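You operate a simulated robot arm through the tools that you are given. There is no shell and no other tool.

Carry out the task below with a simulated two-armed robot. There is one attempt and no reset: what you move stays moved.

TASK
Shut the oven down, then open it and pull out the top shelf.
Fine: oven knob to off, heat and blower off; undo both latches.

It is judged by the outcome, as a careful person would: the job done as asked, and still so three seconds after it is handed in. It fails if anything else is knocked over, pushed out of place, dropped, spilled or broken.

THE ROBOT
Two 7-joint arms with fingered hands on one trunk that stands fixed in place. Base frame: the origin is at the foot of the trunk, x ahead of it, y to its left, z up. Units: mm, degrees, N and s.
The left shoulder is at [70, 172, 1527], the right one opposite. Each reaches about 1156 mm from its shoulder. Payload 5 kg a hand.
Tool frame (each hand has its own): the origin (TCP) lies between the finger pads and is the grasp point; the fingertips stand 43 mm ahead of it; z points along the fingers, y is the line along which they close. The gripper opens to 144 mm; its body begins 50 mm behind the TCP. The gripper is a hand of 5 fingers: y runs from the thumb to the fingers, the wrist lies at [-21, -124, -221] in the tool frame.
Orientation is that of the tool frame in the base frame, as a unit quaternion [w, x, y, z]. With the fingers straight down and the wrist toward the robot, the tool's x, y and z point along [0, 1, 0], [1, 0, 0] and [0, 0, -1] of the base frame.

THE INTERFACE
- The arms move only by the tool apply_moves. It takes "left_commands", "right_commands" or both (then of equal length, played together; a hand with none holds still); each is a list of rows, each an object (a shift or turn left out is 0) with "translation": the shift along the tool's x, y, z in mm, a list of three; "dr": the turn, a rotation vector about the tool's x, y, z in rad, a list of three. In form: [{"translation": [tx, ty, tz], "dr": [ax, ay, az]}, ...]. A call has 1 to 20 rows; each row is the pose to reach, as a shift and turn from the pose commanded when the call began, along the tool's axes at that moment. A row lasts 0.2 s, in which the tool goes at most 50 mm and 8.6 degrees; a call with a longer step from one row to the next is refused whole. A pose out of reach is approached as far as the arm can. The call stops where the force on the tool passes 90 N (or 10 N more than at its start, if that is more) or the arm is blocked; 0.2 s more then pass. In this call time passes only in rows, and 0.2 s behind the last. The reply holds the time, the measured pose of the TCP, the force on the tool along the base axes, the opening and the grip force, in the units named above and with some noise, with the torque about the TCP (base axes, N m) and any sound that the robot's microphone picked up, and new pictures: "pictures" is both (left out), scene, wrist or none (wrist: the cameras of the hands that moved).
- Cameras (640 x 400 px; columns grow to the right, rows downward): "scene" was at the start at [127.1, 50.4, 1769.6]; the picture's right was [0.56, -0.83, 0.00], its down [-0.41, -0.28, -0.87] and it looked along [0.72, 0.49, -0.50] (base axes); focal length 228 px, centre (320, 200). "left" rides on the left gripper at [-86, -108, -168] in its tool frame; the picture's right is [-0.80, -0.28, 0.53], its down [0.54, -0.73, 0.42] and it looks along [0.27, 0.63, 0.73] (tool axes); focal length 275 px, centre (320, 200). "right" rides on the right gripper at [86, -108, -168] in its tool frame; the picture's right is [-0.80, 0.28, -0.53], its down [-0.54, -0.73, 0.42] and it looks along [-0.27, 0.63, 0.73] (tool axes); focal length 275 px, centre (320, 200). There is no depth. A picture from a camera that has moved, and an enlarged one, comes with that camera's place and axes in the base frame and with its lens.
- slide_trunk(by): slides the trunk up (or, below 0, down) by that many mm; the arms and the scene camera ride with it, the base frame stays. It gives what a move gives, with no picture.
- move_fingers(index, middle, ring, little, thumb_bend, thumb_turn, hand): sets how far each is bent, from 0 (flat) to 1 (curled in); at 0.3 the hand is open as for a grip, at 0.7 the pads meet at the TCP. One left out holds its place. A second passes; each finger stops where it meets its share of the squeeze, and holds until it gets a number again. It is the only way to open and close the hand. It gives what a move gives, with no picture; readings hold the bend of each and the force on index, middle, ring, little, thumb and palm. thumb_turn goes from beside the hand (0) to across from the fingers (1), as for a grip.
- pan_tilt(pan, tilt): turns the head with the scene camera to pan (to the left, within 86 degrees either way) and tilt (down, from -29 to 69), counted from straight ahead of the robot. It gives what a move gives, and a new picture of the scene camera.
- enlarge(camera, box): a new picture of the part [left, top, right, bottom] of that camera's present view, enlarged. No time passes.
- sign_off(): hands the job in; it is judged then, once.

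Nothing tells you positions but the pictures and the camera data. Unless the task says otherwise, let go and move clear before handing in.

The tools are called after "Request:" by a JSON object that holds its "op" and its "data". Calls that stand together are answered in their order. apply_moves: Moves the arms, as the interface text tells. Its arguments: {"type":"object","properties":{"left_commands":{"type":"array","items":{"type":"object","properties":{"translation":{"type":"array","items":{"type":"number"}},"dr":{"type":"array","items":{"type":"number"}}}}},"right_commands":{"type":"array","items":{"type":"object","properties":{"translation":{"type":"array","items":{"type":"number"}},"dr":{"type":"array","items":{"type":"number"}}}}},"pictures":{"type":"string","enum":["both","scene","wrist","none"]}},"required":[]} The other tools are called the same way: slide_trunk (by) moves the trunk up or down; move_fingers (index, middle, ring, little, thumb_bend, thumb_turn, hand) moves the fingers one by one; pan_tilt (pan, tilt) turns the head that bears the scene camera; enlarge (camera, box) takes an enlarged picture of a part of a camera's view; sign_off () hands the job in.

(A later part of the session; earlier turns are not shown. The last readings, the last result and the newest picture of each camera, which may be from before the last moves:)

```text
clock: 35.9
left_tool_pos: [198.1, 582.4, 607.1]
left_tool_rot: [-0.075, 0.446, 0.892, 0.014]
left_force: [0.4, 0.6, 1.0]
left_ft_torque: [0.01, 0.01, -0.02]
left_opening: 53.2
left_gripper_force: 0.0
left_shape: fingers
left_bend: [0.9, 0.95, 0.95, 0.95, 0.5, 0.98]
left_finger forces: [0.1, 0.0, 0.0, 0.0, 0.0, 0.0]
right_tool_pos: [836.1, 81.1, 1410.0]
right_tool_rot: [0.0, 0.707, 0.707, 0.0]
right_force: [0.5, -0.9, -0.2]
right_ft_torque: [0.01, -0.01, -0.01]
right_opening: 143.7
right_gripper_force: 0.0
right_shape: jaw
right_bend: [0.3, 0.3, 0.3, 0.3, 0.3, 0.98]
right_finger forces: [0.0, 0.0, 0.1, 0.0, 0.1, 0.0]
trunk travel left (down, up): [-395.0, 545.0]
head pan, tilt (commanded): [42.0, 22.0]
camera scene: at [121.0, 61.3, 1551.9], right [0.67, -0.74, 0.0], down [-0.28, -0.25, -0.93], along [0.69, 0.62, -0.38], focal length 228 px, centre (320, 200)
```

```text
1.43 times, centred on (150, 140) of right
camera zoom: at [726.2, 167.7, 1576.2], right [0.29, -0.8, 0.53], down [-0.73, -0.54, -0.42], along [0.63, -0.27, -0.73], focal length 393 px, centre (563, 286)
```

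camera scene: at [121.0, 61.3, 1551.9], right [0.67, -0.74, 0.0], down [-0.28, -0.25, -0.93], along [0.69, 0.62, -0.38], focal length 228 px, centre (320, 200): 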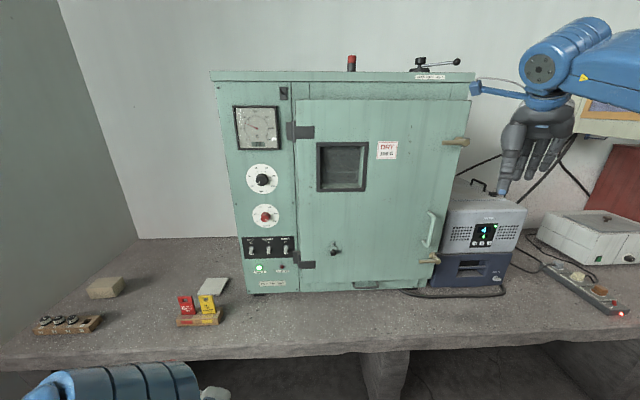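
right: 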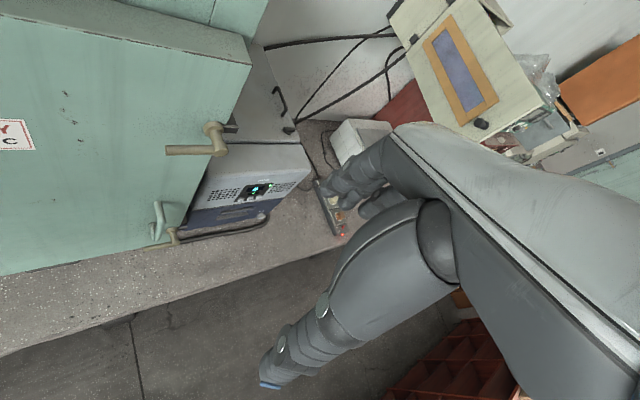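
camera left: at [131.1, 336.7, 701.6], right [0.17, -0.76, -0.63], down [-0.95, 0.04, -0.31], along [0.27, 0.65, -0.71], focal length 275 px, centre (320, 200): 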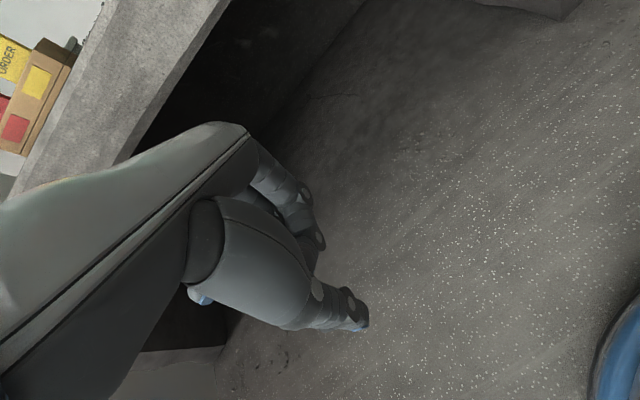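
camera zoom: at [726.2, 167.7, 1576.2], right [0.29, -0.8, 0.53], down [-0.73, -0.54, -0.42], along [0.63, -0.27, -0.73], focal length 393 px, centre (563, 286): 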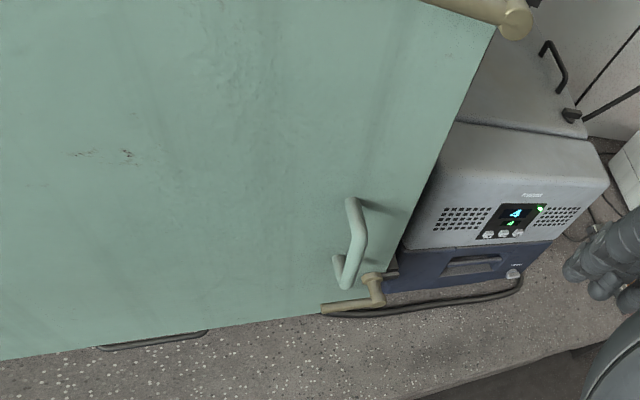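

The upper latch pivot is at about (1010, 217, 1445) with its lever reaching 74 mm toward the hinge, standing ~45 mm off the door. I turn the right hand into the same pointing pose in front of it.

Request:
{"op": "apply_moves", "data": {"right_commands": [{"translation": [8, 1.7, -1], "dr": [-0.0716, 0.0266, -0.0991]}, {"translation": [16, 3.4, -2], "dr": [-0.1432, 0.0531, -0.1982]}, {"translation": [24, 5.1, -3], "dr": [-0.2148, 0.0797, -0.2973]}, {"translation": [32, 6.9, -4], "dr": [-0.2864, 0.1062, -0.3965]}, {"translation": [40, 8.6, -5], "dr": [-0.358, 0.1328, -0.4956]}, {"translation": [48, 10.3, -6], "dr": [-0.4296, 0.1593, -0.5947]}, {"translation": [56, 12, -7], "dr": [-0.5012, 0.1859, -0.6938]}], "pictures": "none"}}

Request:
{"op": "move_fingers", "data": {"hand": "right", "index": 0.05, "middle": 0.95, "ring": 0.95, "little": 0.95, "thumb_bend": 0.3}}

Request:
{"op": "enlarge", "data": {"camera": "right", "box": [160, 40, 560, 320]}}

Request:
{"op": "enlarge", "data": {"camera": "scene", "box": [400, 70, 560, 190]}}

```text
clock: 37.5
left_tool_pos: [197.5, 583.4, 606.8]
left_tool_rot: [-0.077, 0.447, 0.891, 0.013]
left_force: [0.9, 0.2, -0.3]
left_ft_torque: [-0.02, 0.01, -0.01]
left_opening: 53.2
left_gripper_force: 0.1
left_shape: fingers
left_bend: [0.9, 0.95, 0.95, 0.95, 0.5, 0.98]
left_finger forces: [0.1, 0.1, 0.0, 0.0, 0.0, 0.0]
right_tool_pos: [847.2, 138.9, 1416.8]
right_tool_rot: [0.107, 0.401, 0.879, 0.236]
right_force: [1.1, 0.1, -0.2]
right_ft_torque: [0.04, -0.01, 0.04]
right_opening: 143.7
right_gripper_force: 0.0
right_shape: jaw
right_bend: [0.3, 0.3, 0.3, 0.3, 0.3, 0.98]
right_finger forces: [0.1, 0.0, 0.0, 0.0, 0.1, 0.0]
trunk travel left (down, up): [-395.0, 545.0]
head pan, tilt (commanded): [42.0, 22.0]
```

```text
clock: 38.5
left_tool_pos: [199.1, 583.3, 606.4]
left_tool_rot: [-0.075, 0.446, 0.892, 0.013]
left_force: [0.7, -0.6, -0.5]
left_ft_torque: [0.01, 0.01, 0.01]
left_opening: 53.5
left_gripper_force: 0.2
left_shape: fingers
left_bend: [0.9, 0.95, 0.95, 0.95, 0.5, 0.98]
left_finger forces: [0.0, 0.1, 0.0, 0.1, 0.1, 0.0]
right_tool_pos: [846.4, 139.4, 1416.2]
right_tool_rot: [0.108, 0.402, 0.878, 0.236]
right_force: [-0.3, -1.0, -0.2]
right_ft_torque: [0.02, 0.02, 0.04]
right_opening: 199.3
right_gripper_force: 0.1
right_shape: fingers
right_bend: [0.05, 0.95, 0.95, 0.95, 0.3, 0.98]
right_finger forces: [0.0, 0.0, 0.0, 0.1, 0.0, 0.0]
trunk travel left (down, up): [-395.0, 545.0]
head pan, tilt (commanded): [42.0, 22.0]
```

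```text
1.43 times, centred on (360, 180) of right
camera zoom: at [655.1, 87.5, 1506.4], right [0.5, -0.62, 0.6], down [0.04, -0.68, -0.73], along [0.86, 0.39, -0.32], focal length 393 px, centre (263, 229)
```

zoom: 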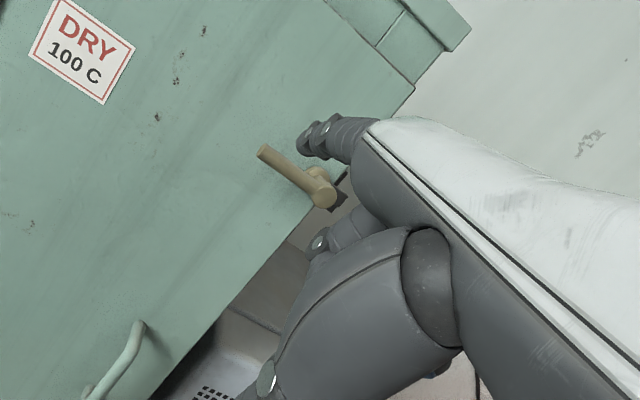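

```text
3.33 times, centred on (480, 130) of scene
camera zoom: at [121.0, 61.5, 1552.0], right [0.67, -0.74, 0.0], down [-0.28, -0.25, -0.93], along [0.69, 0.62, -0.37], focal length 761 px, centre (-213, 433)
```

zoom: 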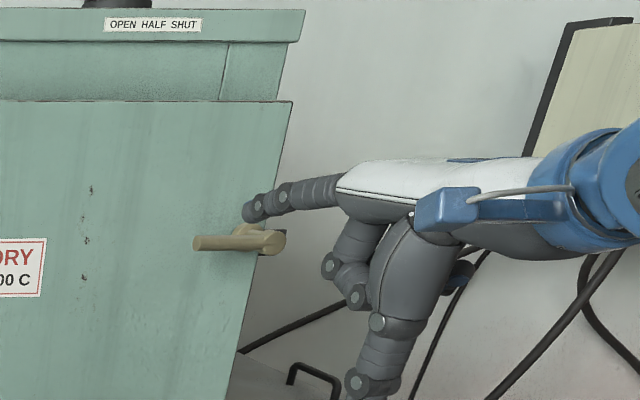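

The right fingertip sits just above and in front of the upper lever. I go in over the lever and begin pressing it down, gently at first.

Request:
{"op": "apply_moves", "data": {"right_commands": [{"translation": [0, 26, 15]}, {"translation": [0, 52, 30]}, {"translation": [0, 44.3, 43.4]}, {"translation": [2, 38.9, 52.7]}, {"translation": [2.2, 33.5, 62]}], "pictures": "none"}}

Request:
{"op": "enlarge", "data": {"camera": "right", "box": [200, 60, 440, 240]}}

Request:
{"op": "enlarge", "data": {"camera": "scene", "box": [400, 90, 520, 180]}}

```text
clock: 39.6
left_tool_pos: [197.6, 581.9, 608.9]
left_tool_rot: [-0.075, 0.446, 0.892, 0.013]
left_force: [0.2, -0.7, -0.6]
left_ft_torque: [-0.02, 0.03, -0.02]
left_opening: 53.5
left_gripper_force: 0.1
left_shape: fingers
left_bend: [0.9, 0.95, 0.95, 0.95, 0.5, 0.98]
left_finger forces: [0.0, 0.0, 0.0, 0.1, 0.0, 0.1]
right_tool_pos: [889.2, 176.6, 1384.0]
right_tool_rot: [0.109, 0.401, 0.878, 0.238]
right_force: [-2.6, -3.1, 10.2]
right_ft_torque: [1.07, -0.95, -0.03]
right_opening: 208.8
right_gripper_force: 4.7
right_shape: fingers
right_bend: [0.02, 0.95, 0.95, 0.95, 0.3, 0.98]
right_finger forces: [9.7, 0.0, 0.1, 0.0, 0.0, 0.0]
trunk travel left (down, up): [-395.0, 545.0]
head pan, tilt (commanded): [42.0, 22.0]
```

```text
2.22 times, centred on (320, 150) of right
camera zoom: at [698.0, 124.9, 1472.6], right [0.5, -0.62, 0.6], down [0.04, -0.68, -0.73], along [0.86, 0.39, -0.32], focal length 612 px, centre (320, 311)
```

zoom: 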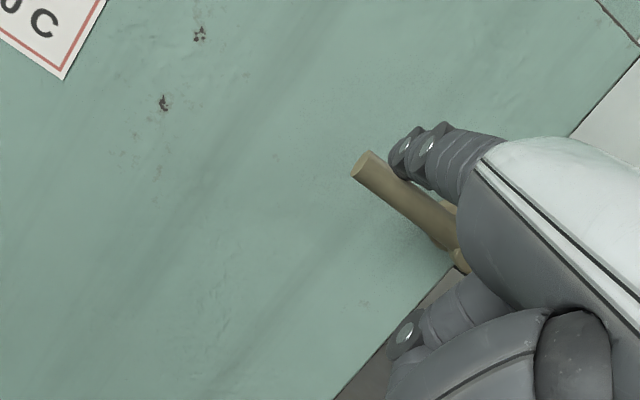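

```text
4.44 times, centred on (460, 135) of scene
camera zoom: at [118.6, 59.9, 1552.4], right [0.67, -0.74, 0.0], down [-0.28, -0.25, -0.93], along [0.69, 0.62, -0.37], focal length 1015 px, centre (-302, 489)
```

zoom: 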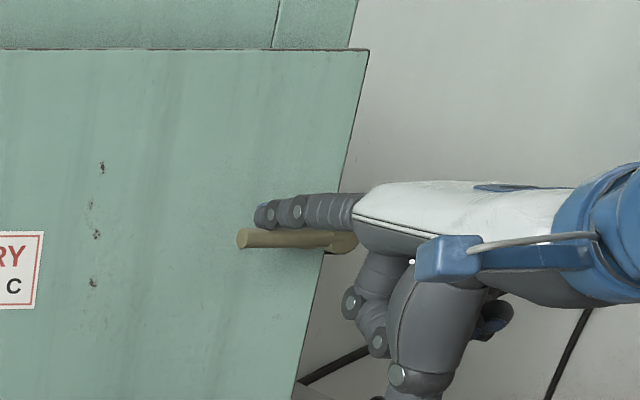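

The lever hasn't moved yet with ~10 N. I press slightly further to judge whether it yields downward.

Request:
{"op": "apply_moves", "data": {"right_commands": [{"translation": [0, -4, 7]}, {"translation": [0, -8, 14]}], "pictures": "none"}}

Request:
{"op": "enlarge", "data": {"camera": "right", "box": [200, 60, 440, 240]}}

Request:
{"op": "enlarge", "data": {"camera": "scene", "box": [400, 90, 520, 180]}}

```text
clock: 40.2
left_tool_pos: [196.2, 581.5, 607.6]
left_tool_rot: [-0.074, 0.447, 0.891, 0.014]
left_force: [0.0, 0.2, 0.1]
left_ft_torque: [-0.01, 0.0, -0.01]
left_opening: 53.1
left_gripper_force: 0.0
left_shape: fingers
left_bend: [0.9, 0.95, 0.95, 0.95, 0.5, 0.98]
left_finger forces: [0.1, 0.1, 0.0, 0.0, 0.1, 0.0]
right_tool_pos: [887.9, 176.0, 1367.7]
right_tool_rot: [0.109, 0.402, 0.877, 0.238]
right_force: [-4.2, -6.0, 18.3]
right_ft_torque: [2.09, -1.75, -0.15]
right_opening: 219.4
right_gripper_force: 8.7
right_shape: fingers
right_bend: [0.0, 0.95, 0.95, 0.95, 0.3, 0.98]
right_finger forces: [17.1, 0.0, 0.0, 0.0, 0.0, 0.0]
trunk travel left (down, up): [-395.0, 545.0]
head pan, tilt (commanded): [42.0, 22.0]
```

```text
2.22 times, centred on (320, 150) of right
camera zoom: at [696.2, 124.5, 1457.1], right [0.5, -0.62, 0.6], down [0.04, -0.68, -0.73], along [0.86, 0.39, -0.32], focal length 612 px, centre (320, 311)
```

zoom: 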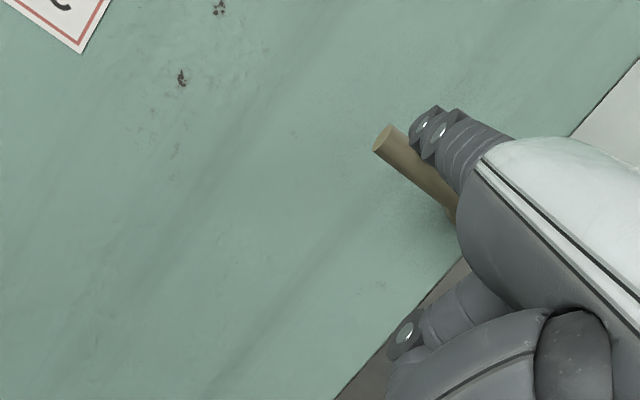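

```text
4.44 times, centred on (460, 135) of scene
camera zoom: at [117.4, 59.2, 1552.5], right [0.67, -0.74, 0.0], down [-0.28, -0.25, -0.93], along [0.69, 0.62, -0.37], focal length 1015 px, centre (-302, 489)
```

zoom: 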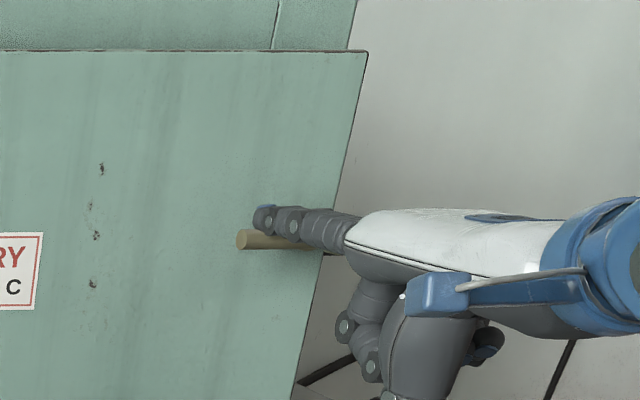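

The lever does not go down under 18 N, so it must turn upward. I back off, go under the lever, and then push it up.

Request:
{"op": "apply_moves", "data": {"right_commands": [{"translation": [0, 10, -17.3]}, {"translation": [0, 20, -34.6]}, {"translation": [0, -6, -49.6]}, {"translation": [0, -32, -64.6]}, {"translation": [0, -46, -40]}, {"translation": [0, -60.5, -15.3]}, {"translation": [0, -34.5, -0.3]}, {"translation": [0, -8.5, 14.7]}], "pictures": "none"}}

Request:
{"op": "enlarge", "data": {"camera": "right", "box": [200, 60, 440, 240]}}

Request:
{"op": "enlarge", "data": {"camera": "scene", "box": [400, 90, 520, 180]}}

```text
clock: 42.0
left_tool_pos: [198.5, 582.8, 605.2]
left_tool_rot: [-0.076, 0.448, 0.891, 0.012]
left_force: [0.0, -0.1, 0.3]
left_ft_torque: [-0.04, 0.06, -0.02]
left_opening: 53.4
left_gripper_force: 0.0
left_shape: fingers
left_bend: [0.9, 0.95, 0.95, 0.95, 0.5, 0.98]
left_finger forces: [0.0, 0.0, 0.0, 0.1, 0.0, 0.0]
right_tool_pos: [893.7, 180.5, 1343.7]
right_tool_rot: [0.107, 0.403, 0.878, 0.234]
right_force: [-0.1, -0.6, -1.0]
right_ft_torque: [-0.01, 0.05, 0.02]
right_opening: 202.8
right_gripper_force: 0.1
right_shape: fingers
right_bend: [0.04, 0.95, 0.95, 0.95, 0.3, 0.98]
right_finger forces: [0.0, 0.0, 0.1, 0.0, 0.0, 0.0]
trunk travel left (down, up): [-395.0, 545.0]
head pan, tilt (commanded): [42.0, 22.0]
```

```text
2.22 times, centred on (320, 150) of right
camera zoom: at [703.3, 129.5, 1434.1], right [0.5, -0.62, 0.6], down [0.04, -0.68, -0.73], along [0.86, 0.39, -0.32], focal length 612 px, centre (320, 311)
```

zoom: 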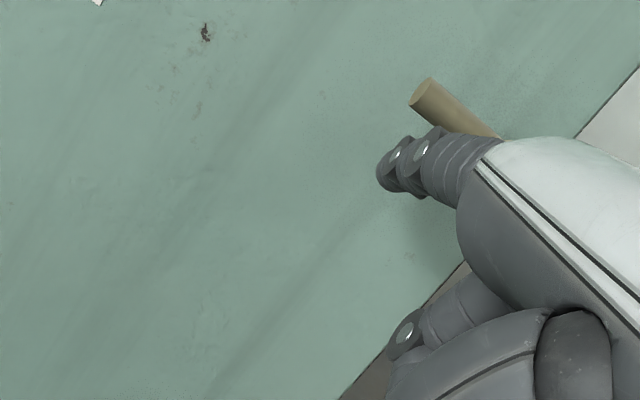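

```text
4.44 times, centred on (460, 135) of scene
camera zoom: at [122.3, 63.7, 1551.7], right [0.67, -0.74, 0.0], down [-0.28, -0.25, -0.93], along [0.69, 0.62, -0.38], focal length 1015 px, centre (-302, 489)
```

zoom: 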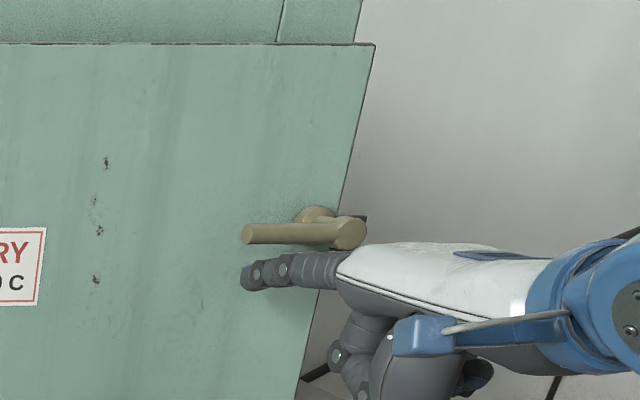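

The finger is right below the lever. I push up in stages.

Request:
{"op": "apply_moves", "data": {"right_commands": [{"translation": [0, 6, -10.4]}, {"translation": [-2, 12.5, -21.7]}, {"translation": [-1, 17, -29]}, {"translation": [-1, 20.5, -35.4]}, {"translation": [-2, 24, -42]}, {"translation": [-4, 28.3, -49]}], "pictures": "none"}}

Request:
{"op": "enlarge", "data": {"camera": "right", "box": [200, 60, 440, 240]}}

Request:
{"op": "enlarge", "data": {"camera": "scene", "box": [400, 90, 520, 180]}}

```text
clock: 43.5
left_tool_pos: [198.5, 582.6, 606.9]
left_tool_rot: [-0.075, 0.446, 0.892, 0.014]
left_force: [0.5, 0.1, -0.1]
left_ft_torque: [-0.05, -0.01, 0.01]
left_opening: 53.3
left_gripper_force: 0.1
left_shape: fingers
left_bend: [0.9, 0.95, 0.95, 0.95, 0.5, 0.98]
left_finger forces: [0.0, 0.1, 0.0, 0.0, 0.0, 0.1]
right_tool_pos: [893.3, 177.4, 1401.6]
right_tool_rot: [0.108, 0.403, 0.878, 0.236]
right_force: [-0.9, -0.4, -0.1]
right_ft_torque: [-0.09, 0.01, 0.04]
right_opening: 201.3
right_gripper_force: 0.4
right_shape: fingers
right_bend: [0.04, 0.95, 0.95, 0.95, 0.3, 0.98]
right_finger forces: [0.9, 0.1, 0.0, 0.0, 0.1, 0.0]
trunk travel left (down, up): [-395.0, 545.0]
head pan, tilt (commanded): [42.0, 22.0]
```

```text
2.22 times, centred on (320, 150) of right
camera zoom: at [702.2, 125.9, 1492.9], right [0.5, -0.62, 0.6], down [0.04, -0.68, -0.73], along [0.86, 0.39, -0.32], focal length 612 px, centre (320, 311)
```

zoom: 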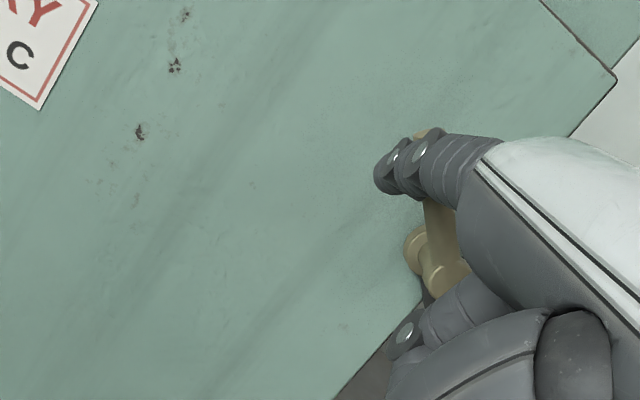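

```text
4.44 times, centred on (460, 135) of scene
camera zoom: at [120.6, 61.8, 1552.0], right [0.67, -0.74, 0.0], down [-0.28, -0.25, -0.93], along [0.69, 0.62, -0.37], focal length 1015 px, centre (-302, 489)
```

zoom: 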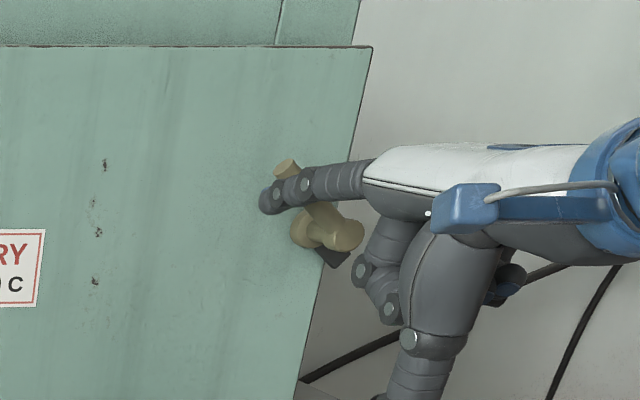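

The lever is rising (about 45°) and its dark tongue is swinging away. I continue the arc to vertical.

Request:
{"op": "apply_moves", "data": {"right_commands": [{"translation": [-3.5, 3.6, -6.2]}, {"translation": [-7.1, 7.2, -12.4]}, {"translation": [-12, 10.4, -18]}, {"translation": [-17.6, 13.2, -22.9]}, {"translation": [-24, 15.7, -27.2]}, {"translation": [-30.9, 17.7, -30.6]}, {"translation": [-38.5, 19.2, -33.2]}, {"translation": [-46, 20.2, -35]}], "pictures": "none"}}

Request:
{"op": "enlarge", "data": {"camera": "right", "box": [200, 60, 440, 240]}}

Request:
{"op": "enlarge", "data": {"camera": "scene", "box": [400, 90, 520, 180]}}

```text
clock: 45.2
left_tool_pos: [197.1, 583.4, 607.3]
left_tool_rot: [-0.075, 0.446, 0.892, 0.013]
left_force: [-0.3, -0.1, 0.1]
left_ft_torque: [0.02, -0.01, -0.02]
left_opening: 53.4
left_gripper_force: 0.0
left_shape: fingers
left_bend: [0.9, 0.95, 0.95, 0.95, 0.5, 0.98]
left_finger forces: [0.1, 0.1, 0.0, 0.0, 0.0, 0.0]
right_tool_pos: [922.2, 143.5, 1443.3]
right_tool_rot: [0.108, 0.402, 0.878, 0.236]
right_force: [-3.0, 2.1, -0.5]
right_ft_torque: [-0.17, -0.1, 0.36]
right_opening: 202.0
right_gripper_force: 2.2
right_shape: fingers
right_bend: [0.04, 0.95, 0.95, 0.95, 0.3, 0.98]
right_finger forces: [3.2, 0.1, 0.0, 0.0, 0.0, 0.0]
trunk travel left (down, up): [-395.0, 545.0]
head pan, tilt (commanded): [42.0, 22.0]
```

```text
2.22 times, centred on (320, 150) of right
camera zoom: at [731.4, 92.2, 1533.0], right [0.5, -0.62, 0.6], down [0.04, -0.68, -0.73], along [0.86, 0.39, -0.32], focal length 612 px, centre (320, 311)
```

zoom: 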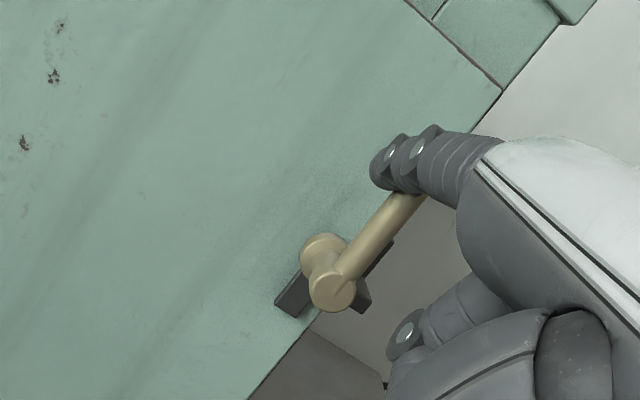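

```text
4.44 times, centred on (460, 135) of scene
camera zoom: at [120.2, 62.3, 1552.0], right [0.67, -0.74, 0.0], down [-0.28, -0.25, -0.93], along [0.69, 0.62, -0.37], focal length 1015 px, centre (-302, 489)
```

zoom: 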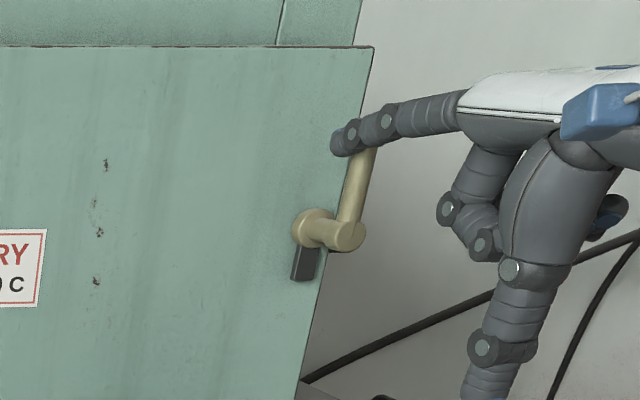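

The upper latch is undone (lever vertical, tongue off the keeper). I withdraw and descend in front of the door to just below the lower lever.

Request:
{"op": "apply_moves", "data": {"right_commands": [{"translation": [8, -4, -2]}, {"translation": [8, -39, -22.5]}, {"translation": [8, -78, -45]}, {"translation": [8, -101.5, -4.2]}, {"translation": [8.3, -125.1, 36.6]}, {"translation": [12.5, -148.6, 77.3]}, {"translation": [16.7, -172.2, 118.1]}, {"translation": [20.8, -195.7, 158.9]}, {"translation": [25, -219.3, 199.7]}, {"translation": [29.2, -242.8, 240.4]}, {"translation": [33.3, -266.3, 281.2]}, {"translation": [37.5, -289.9, 322]}, {"translation": [41.7, -313.4, 362.8]}, {"translation": [45.8, -337, 403.5]}, {"translation": [50, -360.5, 444.3]}], "pictures": "both"}}

Request:
{"op": "enlarge", "data": {"camera": "right", "box": [160, 20, 480, 240]}}

Request:
{"op": "enlarge", "data": {"camera": "scene", "box": [390, 120, 530, 310]}}

```text
clock: 48.5
left_tool_pos: [198.5, 583.7, 606.2]
left_tool_rot: [-0.075, 0.447, 0.892, 0.013]
left_force: [-0.4, -0.4, -1.0]
left_ft_torque: [-0.03, -0.01, -0.03]
left_opening: 53.4
left_gripper_force: 0.0
left_shape: fingers
left_bend: [0.9, 0.95, 0.95, 0.95, 0.5, 0.98]
left_finger forces: [0.0, 0.0, 0.0, 0.1, 0.0, 0.1]
right_tool_pos: [823.5, 119.7, 878.4]
right_tool_rot: [0.108, 0.401, 0.878, 0.237]
right_force: [1.5, 0.0, 2.5]
right_ft_torque: [-0.12, 0.21, 0.09]
right_opening: 202.6
right_gripper_force: 0.2
right_shape: fingers
right_bend: [0.04, 0.95, 0.95, 0.95, 0.3, 0.98]
right_finger forces: [0.0, 0.1, 0.0, 0.0, 0.0, 0.0]
trunk travel left (down, up): [-395.0, 545.0]
head pan, tilt (commanded): [42.0, 22.0]
camera scene: at [121.6, 61.7, 1552.0], right [0.67, -0.74, 0.0], down [-0.28, -0.25, -0.93], along [0.69, 0.62, -0.38], focal length 228 px, centre (320, 200)
camera right: at [632.7, 68.8, 968.4], right [0.5, -0.62, 0.6], down [0.04, -0.68, -0.73], along [0.86, 0.39, -0.32], focal length 275 px, centre (320, 200)
```

scene: 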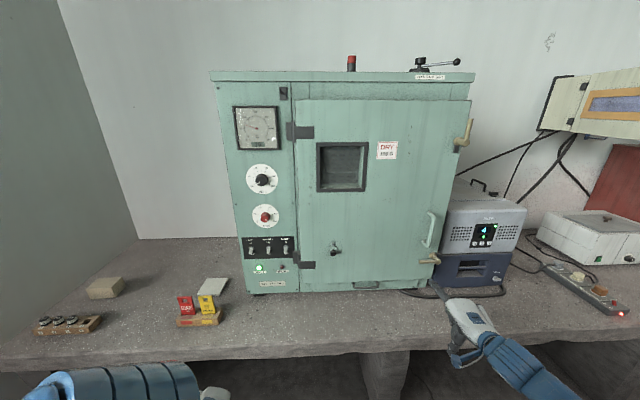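
right: 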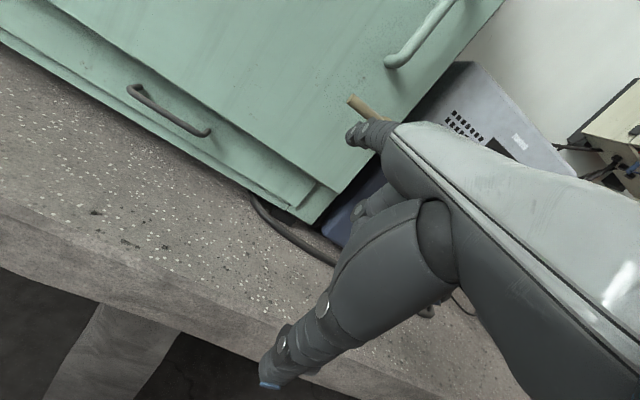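

```text
1.82 times, centred on (320, 130) of right
camera zoom: at [632.7, 68.8, 968.4], right [0.5, -0.62, 0.6], down [0.04, -0.68, -0.73], along [0.86, 0.39, -0.32], focal length 500 px, centre (320, 327)
```

zoom: 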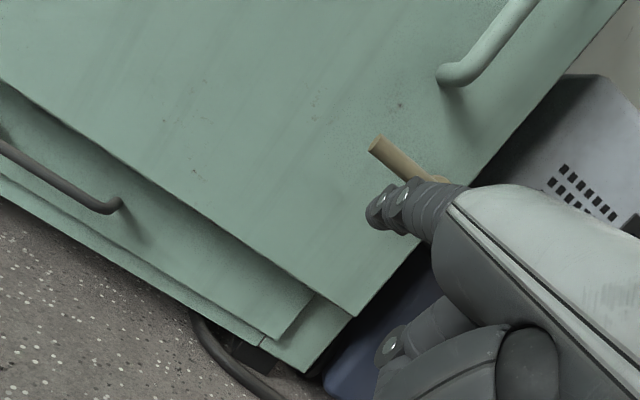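

```text
2.11 times, centred on (460, 215) of scene
camera zoom: at [121.6, 61.7, 1552.0], right [0.67, -0.74, 0.0], down [-0.28, -0.25, -0.93], along [0.69, 0.62, -0.38], focal length 481 px, centre (25, 168)
```

zoom: 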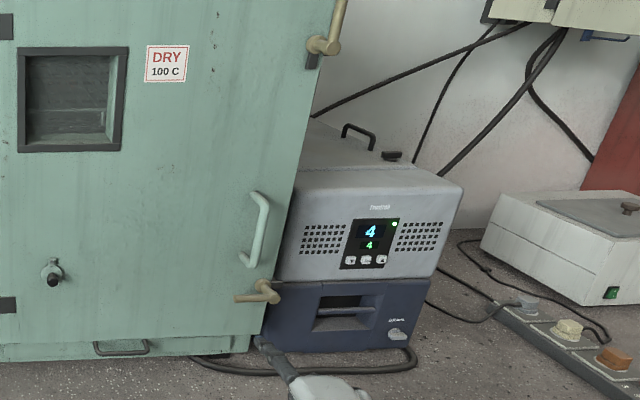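

The fingertip is in front of and below the lower lever (lever end at z≈972). I go in beneath it and start lifting.

Request:
{"op": "apply_moves", "data": {"right_commands": [{"translation": [0, 39, 22.5]}, {"translation": [0, 78, 45]}, {"translation": [-2, 84, 35]}, {"translation": [-2, 89, 26]}, {"translation": [-2.9, 93, 19]}, {"translation": [-2.9, 96.7, 12.6]}], "pictures": "none"}}

Request:
{"op": "enlarge", "data": {"camera": "right", "box": [160, 20, 480, 240]}}

Request:
{"op": "enlarge", "data": {"camera": "scene", "box": [400, 200, 500, 290]}}

```text
clock: 49.9
left_tool_pos: [197.8, 583.9, 607.9]
left_tool_rot: [-0.075, 0.446, 0.892, 0.013]
left_force: [-0.4, 0.0, -0.2]
left_ft_torque: [-0.01, -0.01, -0.01]
left_opening: 53.2
left_gripper_force: 0.0
left_shape: fingers
left_bend: [0.9, 0.95, 0.95, 0.95, 0.5, 0.98]
left_finger forces: [0.0, 0.0, 0.0, 0.1, 0.0, 0.0]
right_tool_pos: [893.1, 177.0, 914.7]
right_tool_rot: [0.107, 0.402, 0.879, 0.235]
right_force: [-0.9, 0.1, -1.4]
right_ft_torque: [-0.04, -0.01, 0.03]
right_opening: 201.2
right_gripper_force: 0.8
right_shape: fingers
right_bend: [0.04, 0.95, 0.95, 0.95, 0.3, 0.98]
right_finger forces: [1.3, 0.1, 0.0, 0.1, 0.0, 0.1]
trunk travel left (down, up): [-395.0, 545.0]
head pan, tilt (commanded): [42.0, 22.0]
```

```text
1.82 times, centred on (320, 130) of right
camera zoom: at [701.4, 126.4, 1005.9], right [0.5, -0.62, 0.6], down [0.04, -0.68, -0.73], along [0.86, 0.39, -0.32], focal length 500 px, centre (320, 327)
```

zoom: 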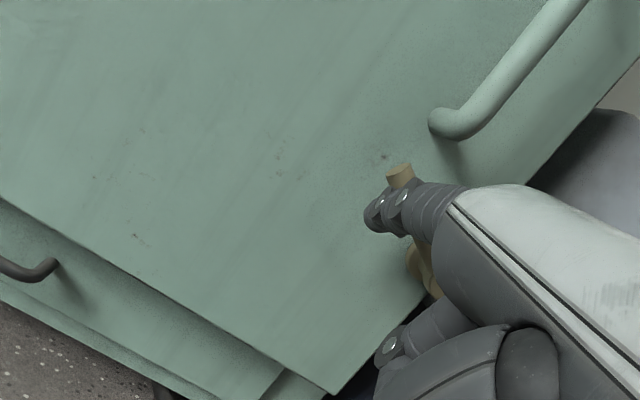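

```text
4.44 times, centred on (450, 245) of scene
camera zoom: at [121.0, 61.6, 1551.9], right [0.67, -0.74, 0.0], down [-0.28, -0.25, -0.93], along [0.69, 0.62, -0.37], focal length 1015 px, centre (-258, 0)
```

zoom: 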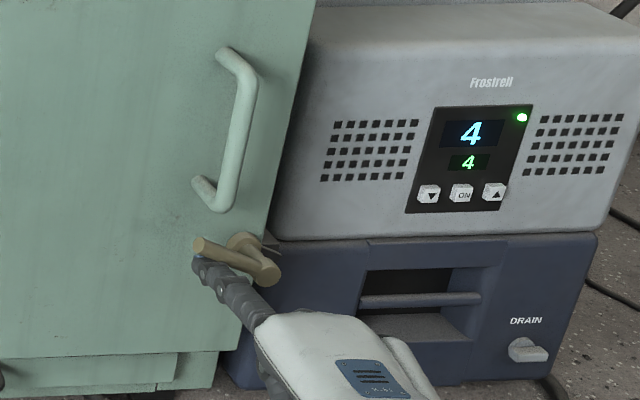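

The lower lever is lifting freely. I continue the arc to vertical.

Request:
{"op": "apply_moves", "data": {"right_commands": [{"translation": [-3, 3.3, -5.7]}, {"translation": [-6.3, 6.6, -11.4]}, {"translation": [-10.5, 9.2, -16]}, {"translation": [-15.2, 11.8, -20.4]}, {"translation": [-20, 14, -24.2]}, {"translation": [-24.7, 16.1, -27.9]}, {"translation": [-30, 18, -31.3]}, {"translation": [-35.1, 20, -34.6]}, {"translation": [-41, 21.2, -36.7]}, {"translation": [-47.1, 22.3, -38.6]}], "pictures": "none"}}

Request:
{"op": "enlarge", "data": {"camera": "right", "box": [160, 20, 480, 240]}}

Request:
{"op": "enlarge", "data": {"camera": "scene", "box": [400, 200, 500, 290]}}

```text
clock: 52.0
left_tool_pos: [197.3, 582.5, 606.4]
left_tool_rot: [-0.074, 0.446, 0.892, 0.013]
left_force: [-0.6, -1.2, -0.5]
left_ft_torque: [-0.02, -0.02, -0.02]
left_opening: 53.4
left_gripper_force: 0.0
left_shape: fingers
left_bend: [0.9, 0.95, 0.95, 0.95, 0.5, 0.98]
left_finger forces: [0.0, 0.1, 0.0, 0.0, 0.1, 0.0]
right_tool_pos: [923.1, 142.5, 959.6]
right_tool_rot: [0.107, 0.401, 0.879, 0.235]
right_force: [-2.8, 3.2, -1.2]
right_ft_torque: [-0.32, -0.12, 0.48]
right_opening: 201.6
right_gripper_force: 2.2
right_shape: fingers
right_bend: [0.04, 0.95, 0.95, 0.95, 0.3, 0.98]
right_finger forces: [4.4, 0.1, 0.1, 0.0, 0.0, 0.0]
trunk travel left (down, up): [-395.0, 545.0]
head pan, tilt (commanded): [42.0, 22.0]
```

```text
1.82 times, centred on (320, 130) of right
camera zoom: at [731.7, 91.0, 1049.6], right [0.51, -0.62, 0.6], down [0.04, -0.68, -0.73], along [0.86, 0.39, -0.32], focal length 500 px, centre (320, 327)
```

zoom: 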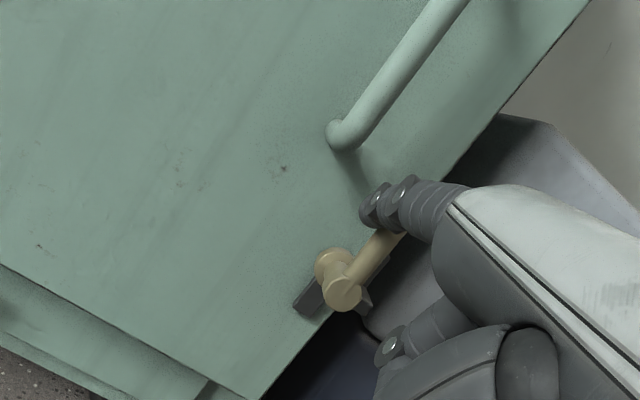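

```text
4.44 times, centred on (450, 245) of scene
camera zoom: at [120.5, 62.2, 1551.9], right [0.67, -0.74, 0.0], down [-0.28, -0.25, -0.93], along [0.69, 0.62, -0.37], focal length 1015 px, centre (-258, 0)
```

zoom: 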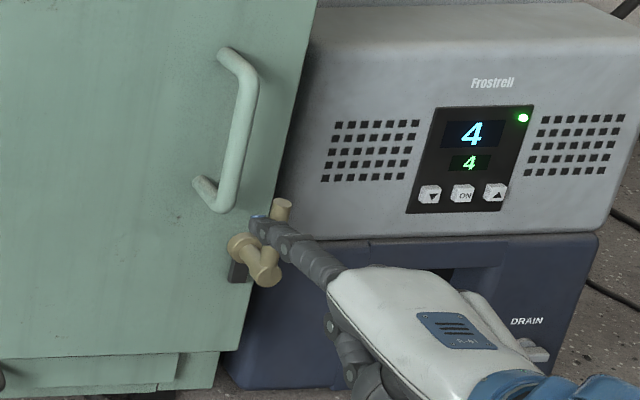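

Both latches are undone. I withdraw the right hand, open its fingers, and turn it into a handshake pose in front of the door handle (bar near u=437, z 1045–1190).

Request:
{"op": "apply_moves", "data": {"right_commands": [{"translation": [8, -4, -2]}, {"translation": [8, -44, -25]}, {"translation": [8, -87, -50]}], "pictures": "none"}}

Request:
{"op": "move_fingers", "data": {"hand": "right", "index": 0.42, "middle": 0.42, "ring": 0.42, "little": 0.42, "thumb_bend": 0.42}}

```text
clock: 52.9
left_tool_pos: [197.3, 583.6, 608.3]
left_tool_rot: [-0.074, 0.447, 0.891, 0.014]
left_force: [-0.9, -1.2, 0.4]
left_ft_torque: [0.02, -0.03, 0.05]
left_opening: 53.3
left_gripper_force: 0.0
left_shape: fingers
left_bend: [0.9, 0.95, 0.95, 0.95, 0.5, 0.98]
left_finger forces: [0.0, 0.0, 0.1, 0.0, 0.1, 0.0]
right_tool_pos: [841.1, 82.1, 961.8]
right_tool_rot: [0.108, 0.402, 0.878, 0.236]
right_force: [0.0, 0.0, 1.3]
right_ft_torque: [-0.05, -0.01, -0.03]
right_opening: 202.4
right_gripper_force: 0.0
right_shape: fingers
right_bend: [0.04, 0.95, 0.95, 0.95, 0.3, 0.98]
right_finger forces: [0.0, 0.1, 0.0, 0.0, 0.0, 0.0]
trunk travel left (down, up): [-395.0, 545.0]
head pan, tilt (commanded): [42.0, 22.0]
```

```text
clock: 53.9
left_tool_pos: [198.9, 583.2, 607.3]
left_tool_rot: [-0.075, 0.447, 0.891, 0.013]
left_force: [-0.6, -0.2, -0.3]
left_ft_torque: [0.01, -0.01, 0.0]
left_opening: 53.5
left_gripper_force: 0.0
left_shape: fingers
left_bend: [0.9, 0.95, 0.95, 0.95, 0.5, 0.98]
left_finger forces: [0.0, 0.1, 0.0, 0.0, 0.0, 0.0]
right_tool_pos: [839.9, 83.1, 958.8]
right_tool_rot: [0.107, 0.402, 0.878, 0.236]
right_force: [-0.7, -0.4, -0.4]
right_ft_torque: [0.02, 0.02, -0.02]
right_opening: 108.1
right_gripper_force: 0.0
right_shape: fingers
right_bend: [0.42, 0.42, 0.42, 0.42, 0.42, 0.98]
right_finger forces: [0.0, 0.0, 0.0, 0.1, 0.1, 0.0]
trunk travel left (down, up): [-395.0, 545.0]
head pan, tilt (commanded): [42.0, 22.0]
```

Request:
{"op": "apply_moves", "data": {"right_commands": [{"translation": [3.8, 11.6, -8.2], "dr": [-0.0627, 0.0627, 0.1087]}, {"translation": [7.7, 23.2, -16.5], "dr": [-0.1255, 0.1255, 0.2173]}, {"translation": [11.5, 34.8, -24.7], "dr": [-0.1882, 0.1882, 0.326]}, {"translation": [15.4, 46.4, -32.9], "dr": [-0.2509, 0.2509, 0.4346]}, {"translation": [19.2, 58, -41.2], "dr": [-0.3137, 0.3137, 0.5433]}, {"translation": [23.1, 69.6, -49.4], "dr": [-0.3764, 0.3764, 0.6519]}, {"translation": [26.9, 81.1, -57.6], "dr": [-0.4391, 0.4391, 0.7606]}, {"translation": [30.8, 92.7, -65.8], "dr": [-0.5018, 0.5018, 0.8692]}, {"translation": [34.6, 104.3, -74.1], "dr": [-0.5646, 0.5646, 0.9779]}, {"translation": [38.5, 115.9, -82.3], "dr": [-0.6273, 0.6273, 1.0865]}, {"translation": [42.3, 127.5, -90.5], "dr": [-0.69, 0.69, 1.1952]}, {"translation": [46.2, 139.1, -98.8], "dr": [-0.7528, 0.7528, 1.3038]}, {"translation": [50, 150.7, -107], "dr": [-0.8155, 0.8155, 1.4125]}], "pictures": "both"}}

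Request:
{"op": "enlarge", "data": {"camera": "right", "box": [160, 80, 480, 320]}}

```text
clock: 55.5
left_tool_pos: [198.9, 581.7, 607.2]
left_tool_rot: [-0.076, 0.448, 0.891, 0.013]
left_force: [0.7, -0.9, -0.2]
left_ft_torque: [0.01, 0.03, 0.02]
left_opening: 53.3
left_gripper_force: 0.1
left_shape: fingers
left_bend: [0.9, 0.95, 0.95, 0.95, 0.5, 0.98]
left_finger forces: [0.1, 0.0, 0.0, 0.0, 0.0, 0.0]
right_tool_pos: [890.3, -2.2, 993.6]
right_tool_rot: [-0.008, 0.63, 0.621, 0.466]
right_force: [-0.3, -0.3, 0.3]
right_ft_torque: [-0.02, -0.01, -0.01]
right_opening: 107.7
right_gripper_force: 0.1
right_shape: fingers
right_bend: [0.42, 0.42, 0.42, 0.42, 0.42, 0.98]
right_finger forces: [0.1, 0.0, 0.0, 0.0, 0.0, 0.0]
right hand out of reach, approached as far as the arm can: row 8
trunk travel left (down, up): [-395.0, 545.0]
head pan, tilt (commanded): [42.0, 22.0]
stopped in row 8 (right hand): the arm was blocked; the commanded pose is now the measured one
camera scene: at [121.4, 59.6, 1552.0], right [0.67, -0.74, 0.0], down [-0.28, -0.25, -0.93], along [0.69, 0.62, -0.37], focal length 228 px, centre (320, 200)
camera right: at [689.1, -9.0, 1075.7], right [0.08, -1.0, -0.01], down [-0.22, -0.01, -0.98], along [0.97, 0.08, -0.22], focal length 275 px, centre (320, 200)
```

scene: 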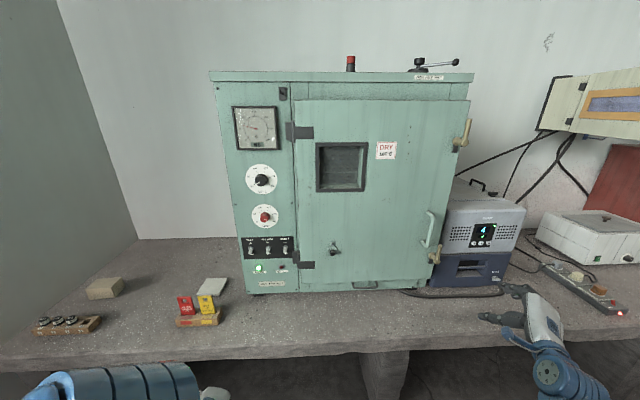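
right: 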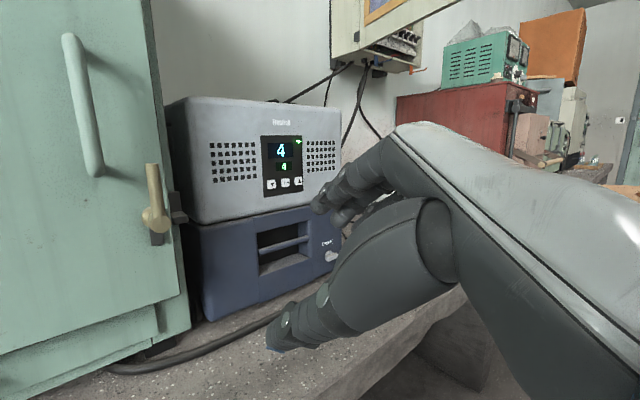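

```text
1.67 times, centred on (320, 200) of right
camera zoom: at [689.1, -9.0, 1075.7], right [0.08, -1.0, -0.01], down [-0.22, -0.01, -0.98], along [0.97, 0.08, -0.22], focal length 459 px, centre (320, 200)
```

zoom: 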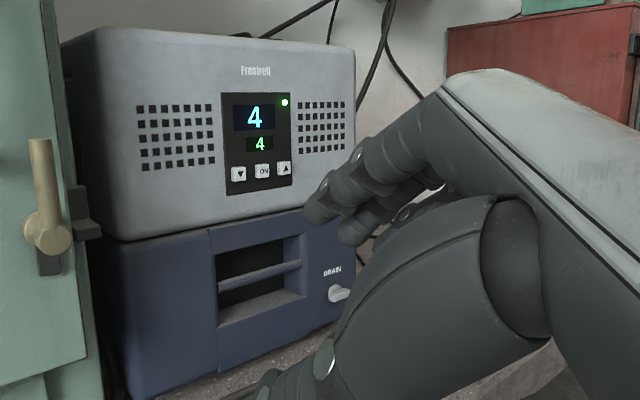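

The right arm met a joint limit on that path (nothing was touched). I raise the hand in free space to a simpler pose (fingers forward, thumb below) before rolling it.

Request:
{"op": "apply_moves", "data": {"right_commands": [{"translation": [28, 5.6, -21.5], "dr": [-0.0749, 0.0206, -0.0948]}, {"translation": [56, 11.2, -43], "dr": [-0.1498, 0.0412, -0.1896]}, {"translation": [84, 16.7, -64.4], "dr": [-0.2246, 0.0618, -0.2843]}, {"translation": [112, 22.3, -85.8], "dr": [-0.2995, 0.0824, -0.3791]}, {"translation": [140, 27.9, -107.3], "dr": [-0.3744, 0.103, -0.4739]}, {"translation": [168, 33.5, -128.7], "dr": [-0.4493, 0.1236, -0.5687]}, {"translation": [196, 39, -150.2], "dr": [-0.5241, 0.1442, -0.6634]}, {"translation": [223.5, 44.6, -171.6], "dr": [-0.599, 0.1648, -0.7582]}], "pictures": "both"}}

```text
clock: 57.3
left_tool_pos: [197.0, 582.2, 607.1]
left_tool_rot: [-0.074, 0.447, 0.891, 0.013]
left_force: [0.8, -0.8, -0.1]
left_ft_torque: [-0.01, 0.01, -0.01]
left_opening: 53.5
left_gripper_force: 0.1
left_shape: fingers
left_bend: [0.9, 0.95, 0.95, 0.95, 0.5, 0.98]
left_finger forces: [0.1, 0.1, 0.0, 0.0, 0.0, 0.0]
right_tool_pos: [777.5, 62.7, 1249.2]
right_tool_rot: [0.294, 0.295, 0.641, 0.645]
right_force: [-0.4, -0.2, 0.5]
right_ft_torque: [0.03, -0.01, 0.01]
right_opening: 107.4
right_gripper_force: 0.1
right_shape: fingers
right_bend: [0.42, 0.42, 0.42, 0.42, 0.42, 0.98]
right_finger forces: [0.1, 0.1, 0.1, 0.0, 0.1, 0.1]
trunk travel left (down, up): [-395.0, 545.0]
head pan, tilt (commanded): [42.0, 22.0]
camera scene: at [120.7, 61.5, 1551.9], right [0.67, -0.74, 0.0], down [-0.28, -0.25, -0.93], along [0.69, 0.62, -0.37], focal length 228 px, centre (320, 200)
camera right: at [594.4, 19.4, 1139.1], right [0.11, -0.95, 0.28], down [0.68, -0.13, -0.73], along [0.73, 0.27, 0.63], focal length 275 px, centre (320, 200)
```

scene: 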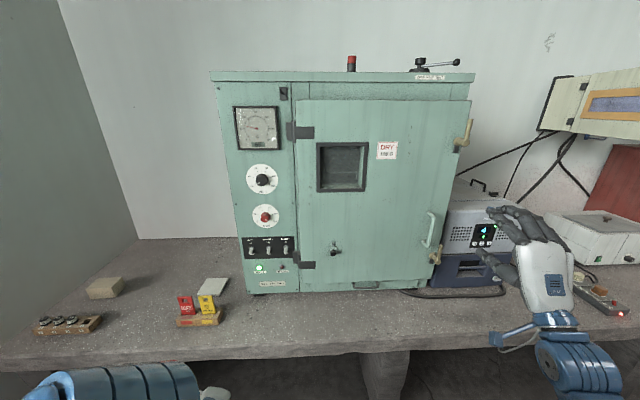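
right: 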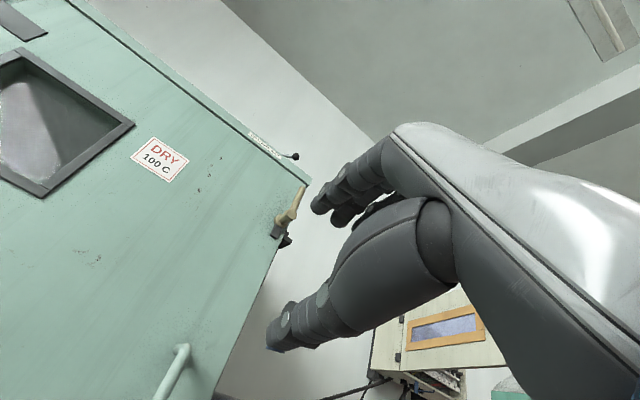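

The pose is reached. Now I roll the hand 90° clockwise in place (fingers to the right, thumb to the left).

Request:
{"op": "apply_moves", "data": {"right_commands": [{"translation": [0, 0, 0], "dr": [0, 0, 0.14]}, {"translation": [0, 0, 0], "dr": [0, 0, 0.28]}, {"translation": [0, 0, 0], "dr": [0, 0, 0.42]}, {"translation": [0, 0, 0], "dr": [0, 0, 0.56]}, {"translation": [0, 0, 0], "dr": [0, 0, 0.7]}, {"translation": [0, 0, 0], "dr": [0, 0, 0.84]}, {"translation": [0, 0, 0], "dr": [0, 0, 0.98]}, {"translation": [0, 0, 0], "dr": [0, 0, 1.12]}, {"translation": [0, 0, 0], "dr": [0, 0, 1.26]}, {"translation": [0, 0, 0], "dr": [0, 0, 1.4]}, {"translation": [0, 0, 0], "dr": [0, 0, 1.54]}], "pictures": "both"}}

```text
clock: 58.6
left_tool_pos: [198.0, 582.3, 606.9]
left_tool_rot: [-0.075, 0.448, 0.891, 0.014]
left_force: [0.1, 0.5, 0.5]
left_ft_torque: [-0.02, -0.02, -0.01]
left_opening: 53.5
left_gripper_force: 0.0
left_shape: fingers
left_bend: [0.9, 0.95, 0.95, 0.95, 0.5, 0.98]
left_finger forces: [0.1, 0.0, 0.0, 0.0, 0.0, 0.0]
right_tool_pos: [801.8, -3.8, 1219.5]
right_tool_rot: [0.142, 0.492, 0.55, 0.66]
right_force: [-0.4, 0.0, 0.8]
right_ft_torque: [-0.04, 0.04, 0.02]
right_opening: 107.8
right_gripper_force: 0.1
right_shape: fingers
right_bend: [0.42, 0.42, 0.42, 0.42, 0.42, 0.98]
right_finger forces: [0.1, 0.0, 0.1, 0.1, 0.0, 0.0]
right hand out of reach, approached as far as the arm can: row 6
trunk travel left (down, up): [-395.0, 545.0]
head pan, tilt (commanded): [42.0, 22.0]
stopped in row 6 (right hand): the arm was blocked; the commanded pose is now the measured one
camera scene: at [120.9, 60.4, 1552.0], right [0.67, -0.74, 0.0], down [-0.28, -0.25, -0.93], along [0.69, 0.62, -0.37], focal length 228 px, centre (320, 200)
camera right: at [586.5, -1.7, 1183.0], right [0.05, -0.99, -0.1], down [0.34, 0.11, -0.93], along [0.94, 0.01, 0.34], focal length 275 px, centre (320, 200)
```

scene: 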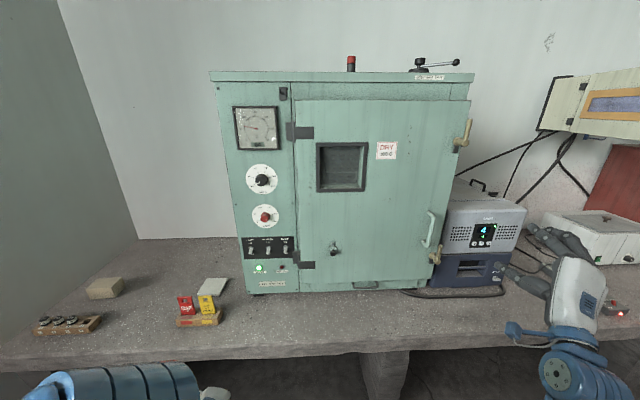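
right: 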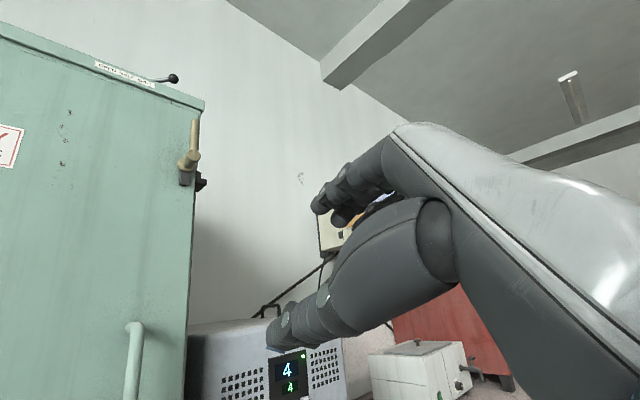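

That roll also meets the right arm's limit, so I use another approach: palm-down pointing to the left, hooking the index finger behind the handle bar from its right side. First I turn the hand to that heading in free space.

Request:
{"op": "apply_moves", "data": {"right_commands": [{"translation": [-6.7, -7.6, 10.5], "dr": [0.0973, 0.0317, -0.0767]}, {"translation": [-13.3, -15.3, 21], "dr": [0.1947, 0.0634, -0.1533]}, {"translation": [-20, -22.9, 31.5], "dr": [0.292, 0.0951, -0.23]}, {"translation": [-26.7, -30.5, 42], "dr": [0.3893, 0.1268, -0.3067]}, {"translation": [-33.3, -38.2, 52.5], "dr": [0.4866, 0.1585, -0.3833]}, {"translation": [-40, -45.8, 63], "dr": [0.584, 0.1903, -0.46]}, {"translation": [-46.6, -53.5, 73.4], "dr": [0.6813, 0.222, -0.5366]}, {"translation": [-53.3, -61.1, 83.9], "dr": [0.7786, 0.2537, -0.6133]}, {"translation": [-60, -68.7, 94.4], "dr": [0.876, 0.2854, -0.69]}, {"translation": [-66.6, -76.4, 104.9], "dr": [0.9733, 0.3171, -0.7666]}, {"translation": [-73.3, -84, 115.4], "dr": [1.0706, 0.3488, -0.8433]}], "pictures": "both"}}

```text
clock: 61.0
left_tool_pos: [199.3, 582.9, 605.3]
left_tool_rot: [-0.076, 0.448, 0.891, 0.012]
left_force: [0.4, 0.3, -0.5]
left_ft_torque: [-0.02, 0.05, 0.01]
left_opening: 53.5
left_gripper_force: 0.1
left_shape: fingers
left_bend: [0.9, 0.95, 0.95, 0.95, 0.5, 0.98]
left_finger forces: [0.0, 0.0, 0.0, 0.0, 0.1, 0.1]
right_tool_pos: [898.8, 41.1, 1100.9]
right_tool_rot: [0.032, 0.126, 0.958, 0.255]
right_force: [1.5, 0.2, -1.3]
right_ft_torque: [0.1, 0.08, -0.01]
right_opening: 107.4
right_gripper_force: 0.0
right_shape: fingers
right_bend: [0.42, 0.42, 0.42, 0.42, 0.42, 0.98]
right_finger forces: [0.0, 0.1, 0.0, 0.1, 0.0, 0.0]
trunk travel left (down, up): [-395.0, 545.0]
head pan, tilt (commanded): [42.0, 22.0]
camera scene: at [122.7, 63.5, 1551.6], right [0.67, -0.74, 0.0], down [-0.28, -0.25, -0.93], along [0.69, 0.62, -0.38], focal length 228 px, centre (320, 200)
camera right: at [770.7, -108.0, 1191.7], right [0.77, -0.22, 0.6], down [0.41, -0.54, -0.73], along [0.49, 0.81, -0.32], focal length 275 px, centre (320, 200)
```

scene: 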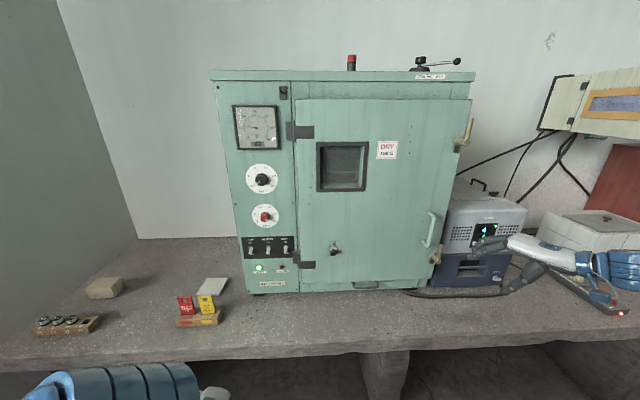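
right: 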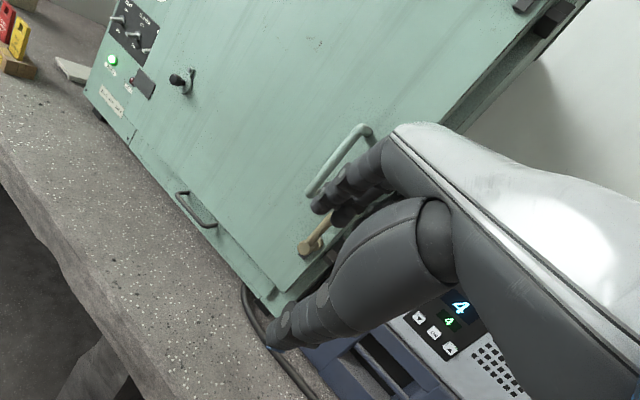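

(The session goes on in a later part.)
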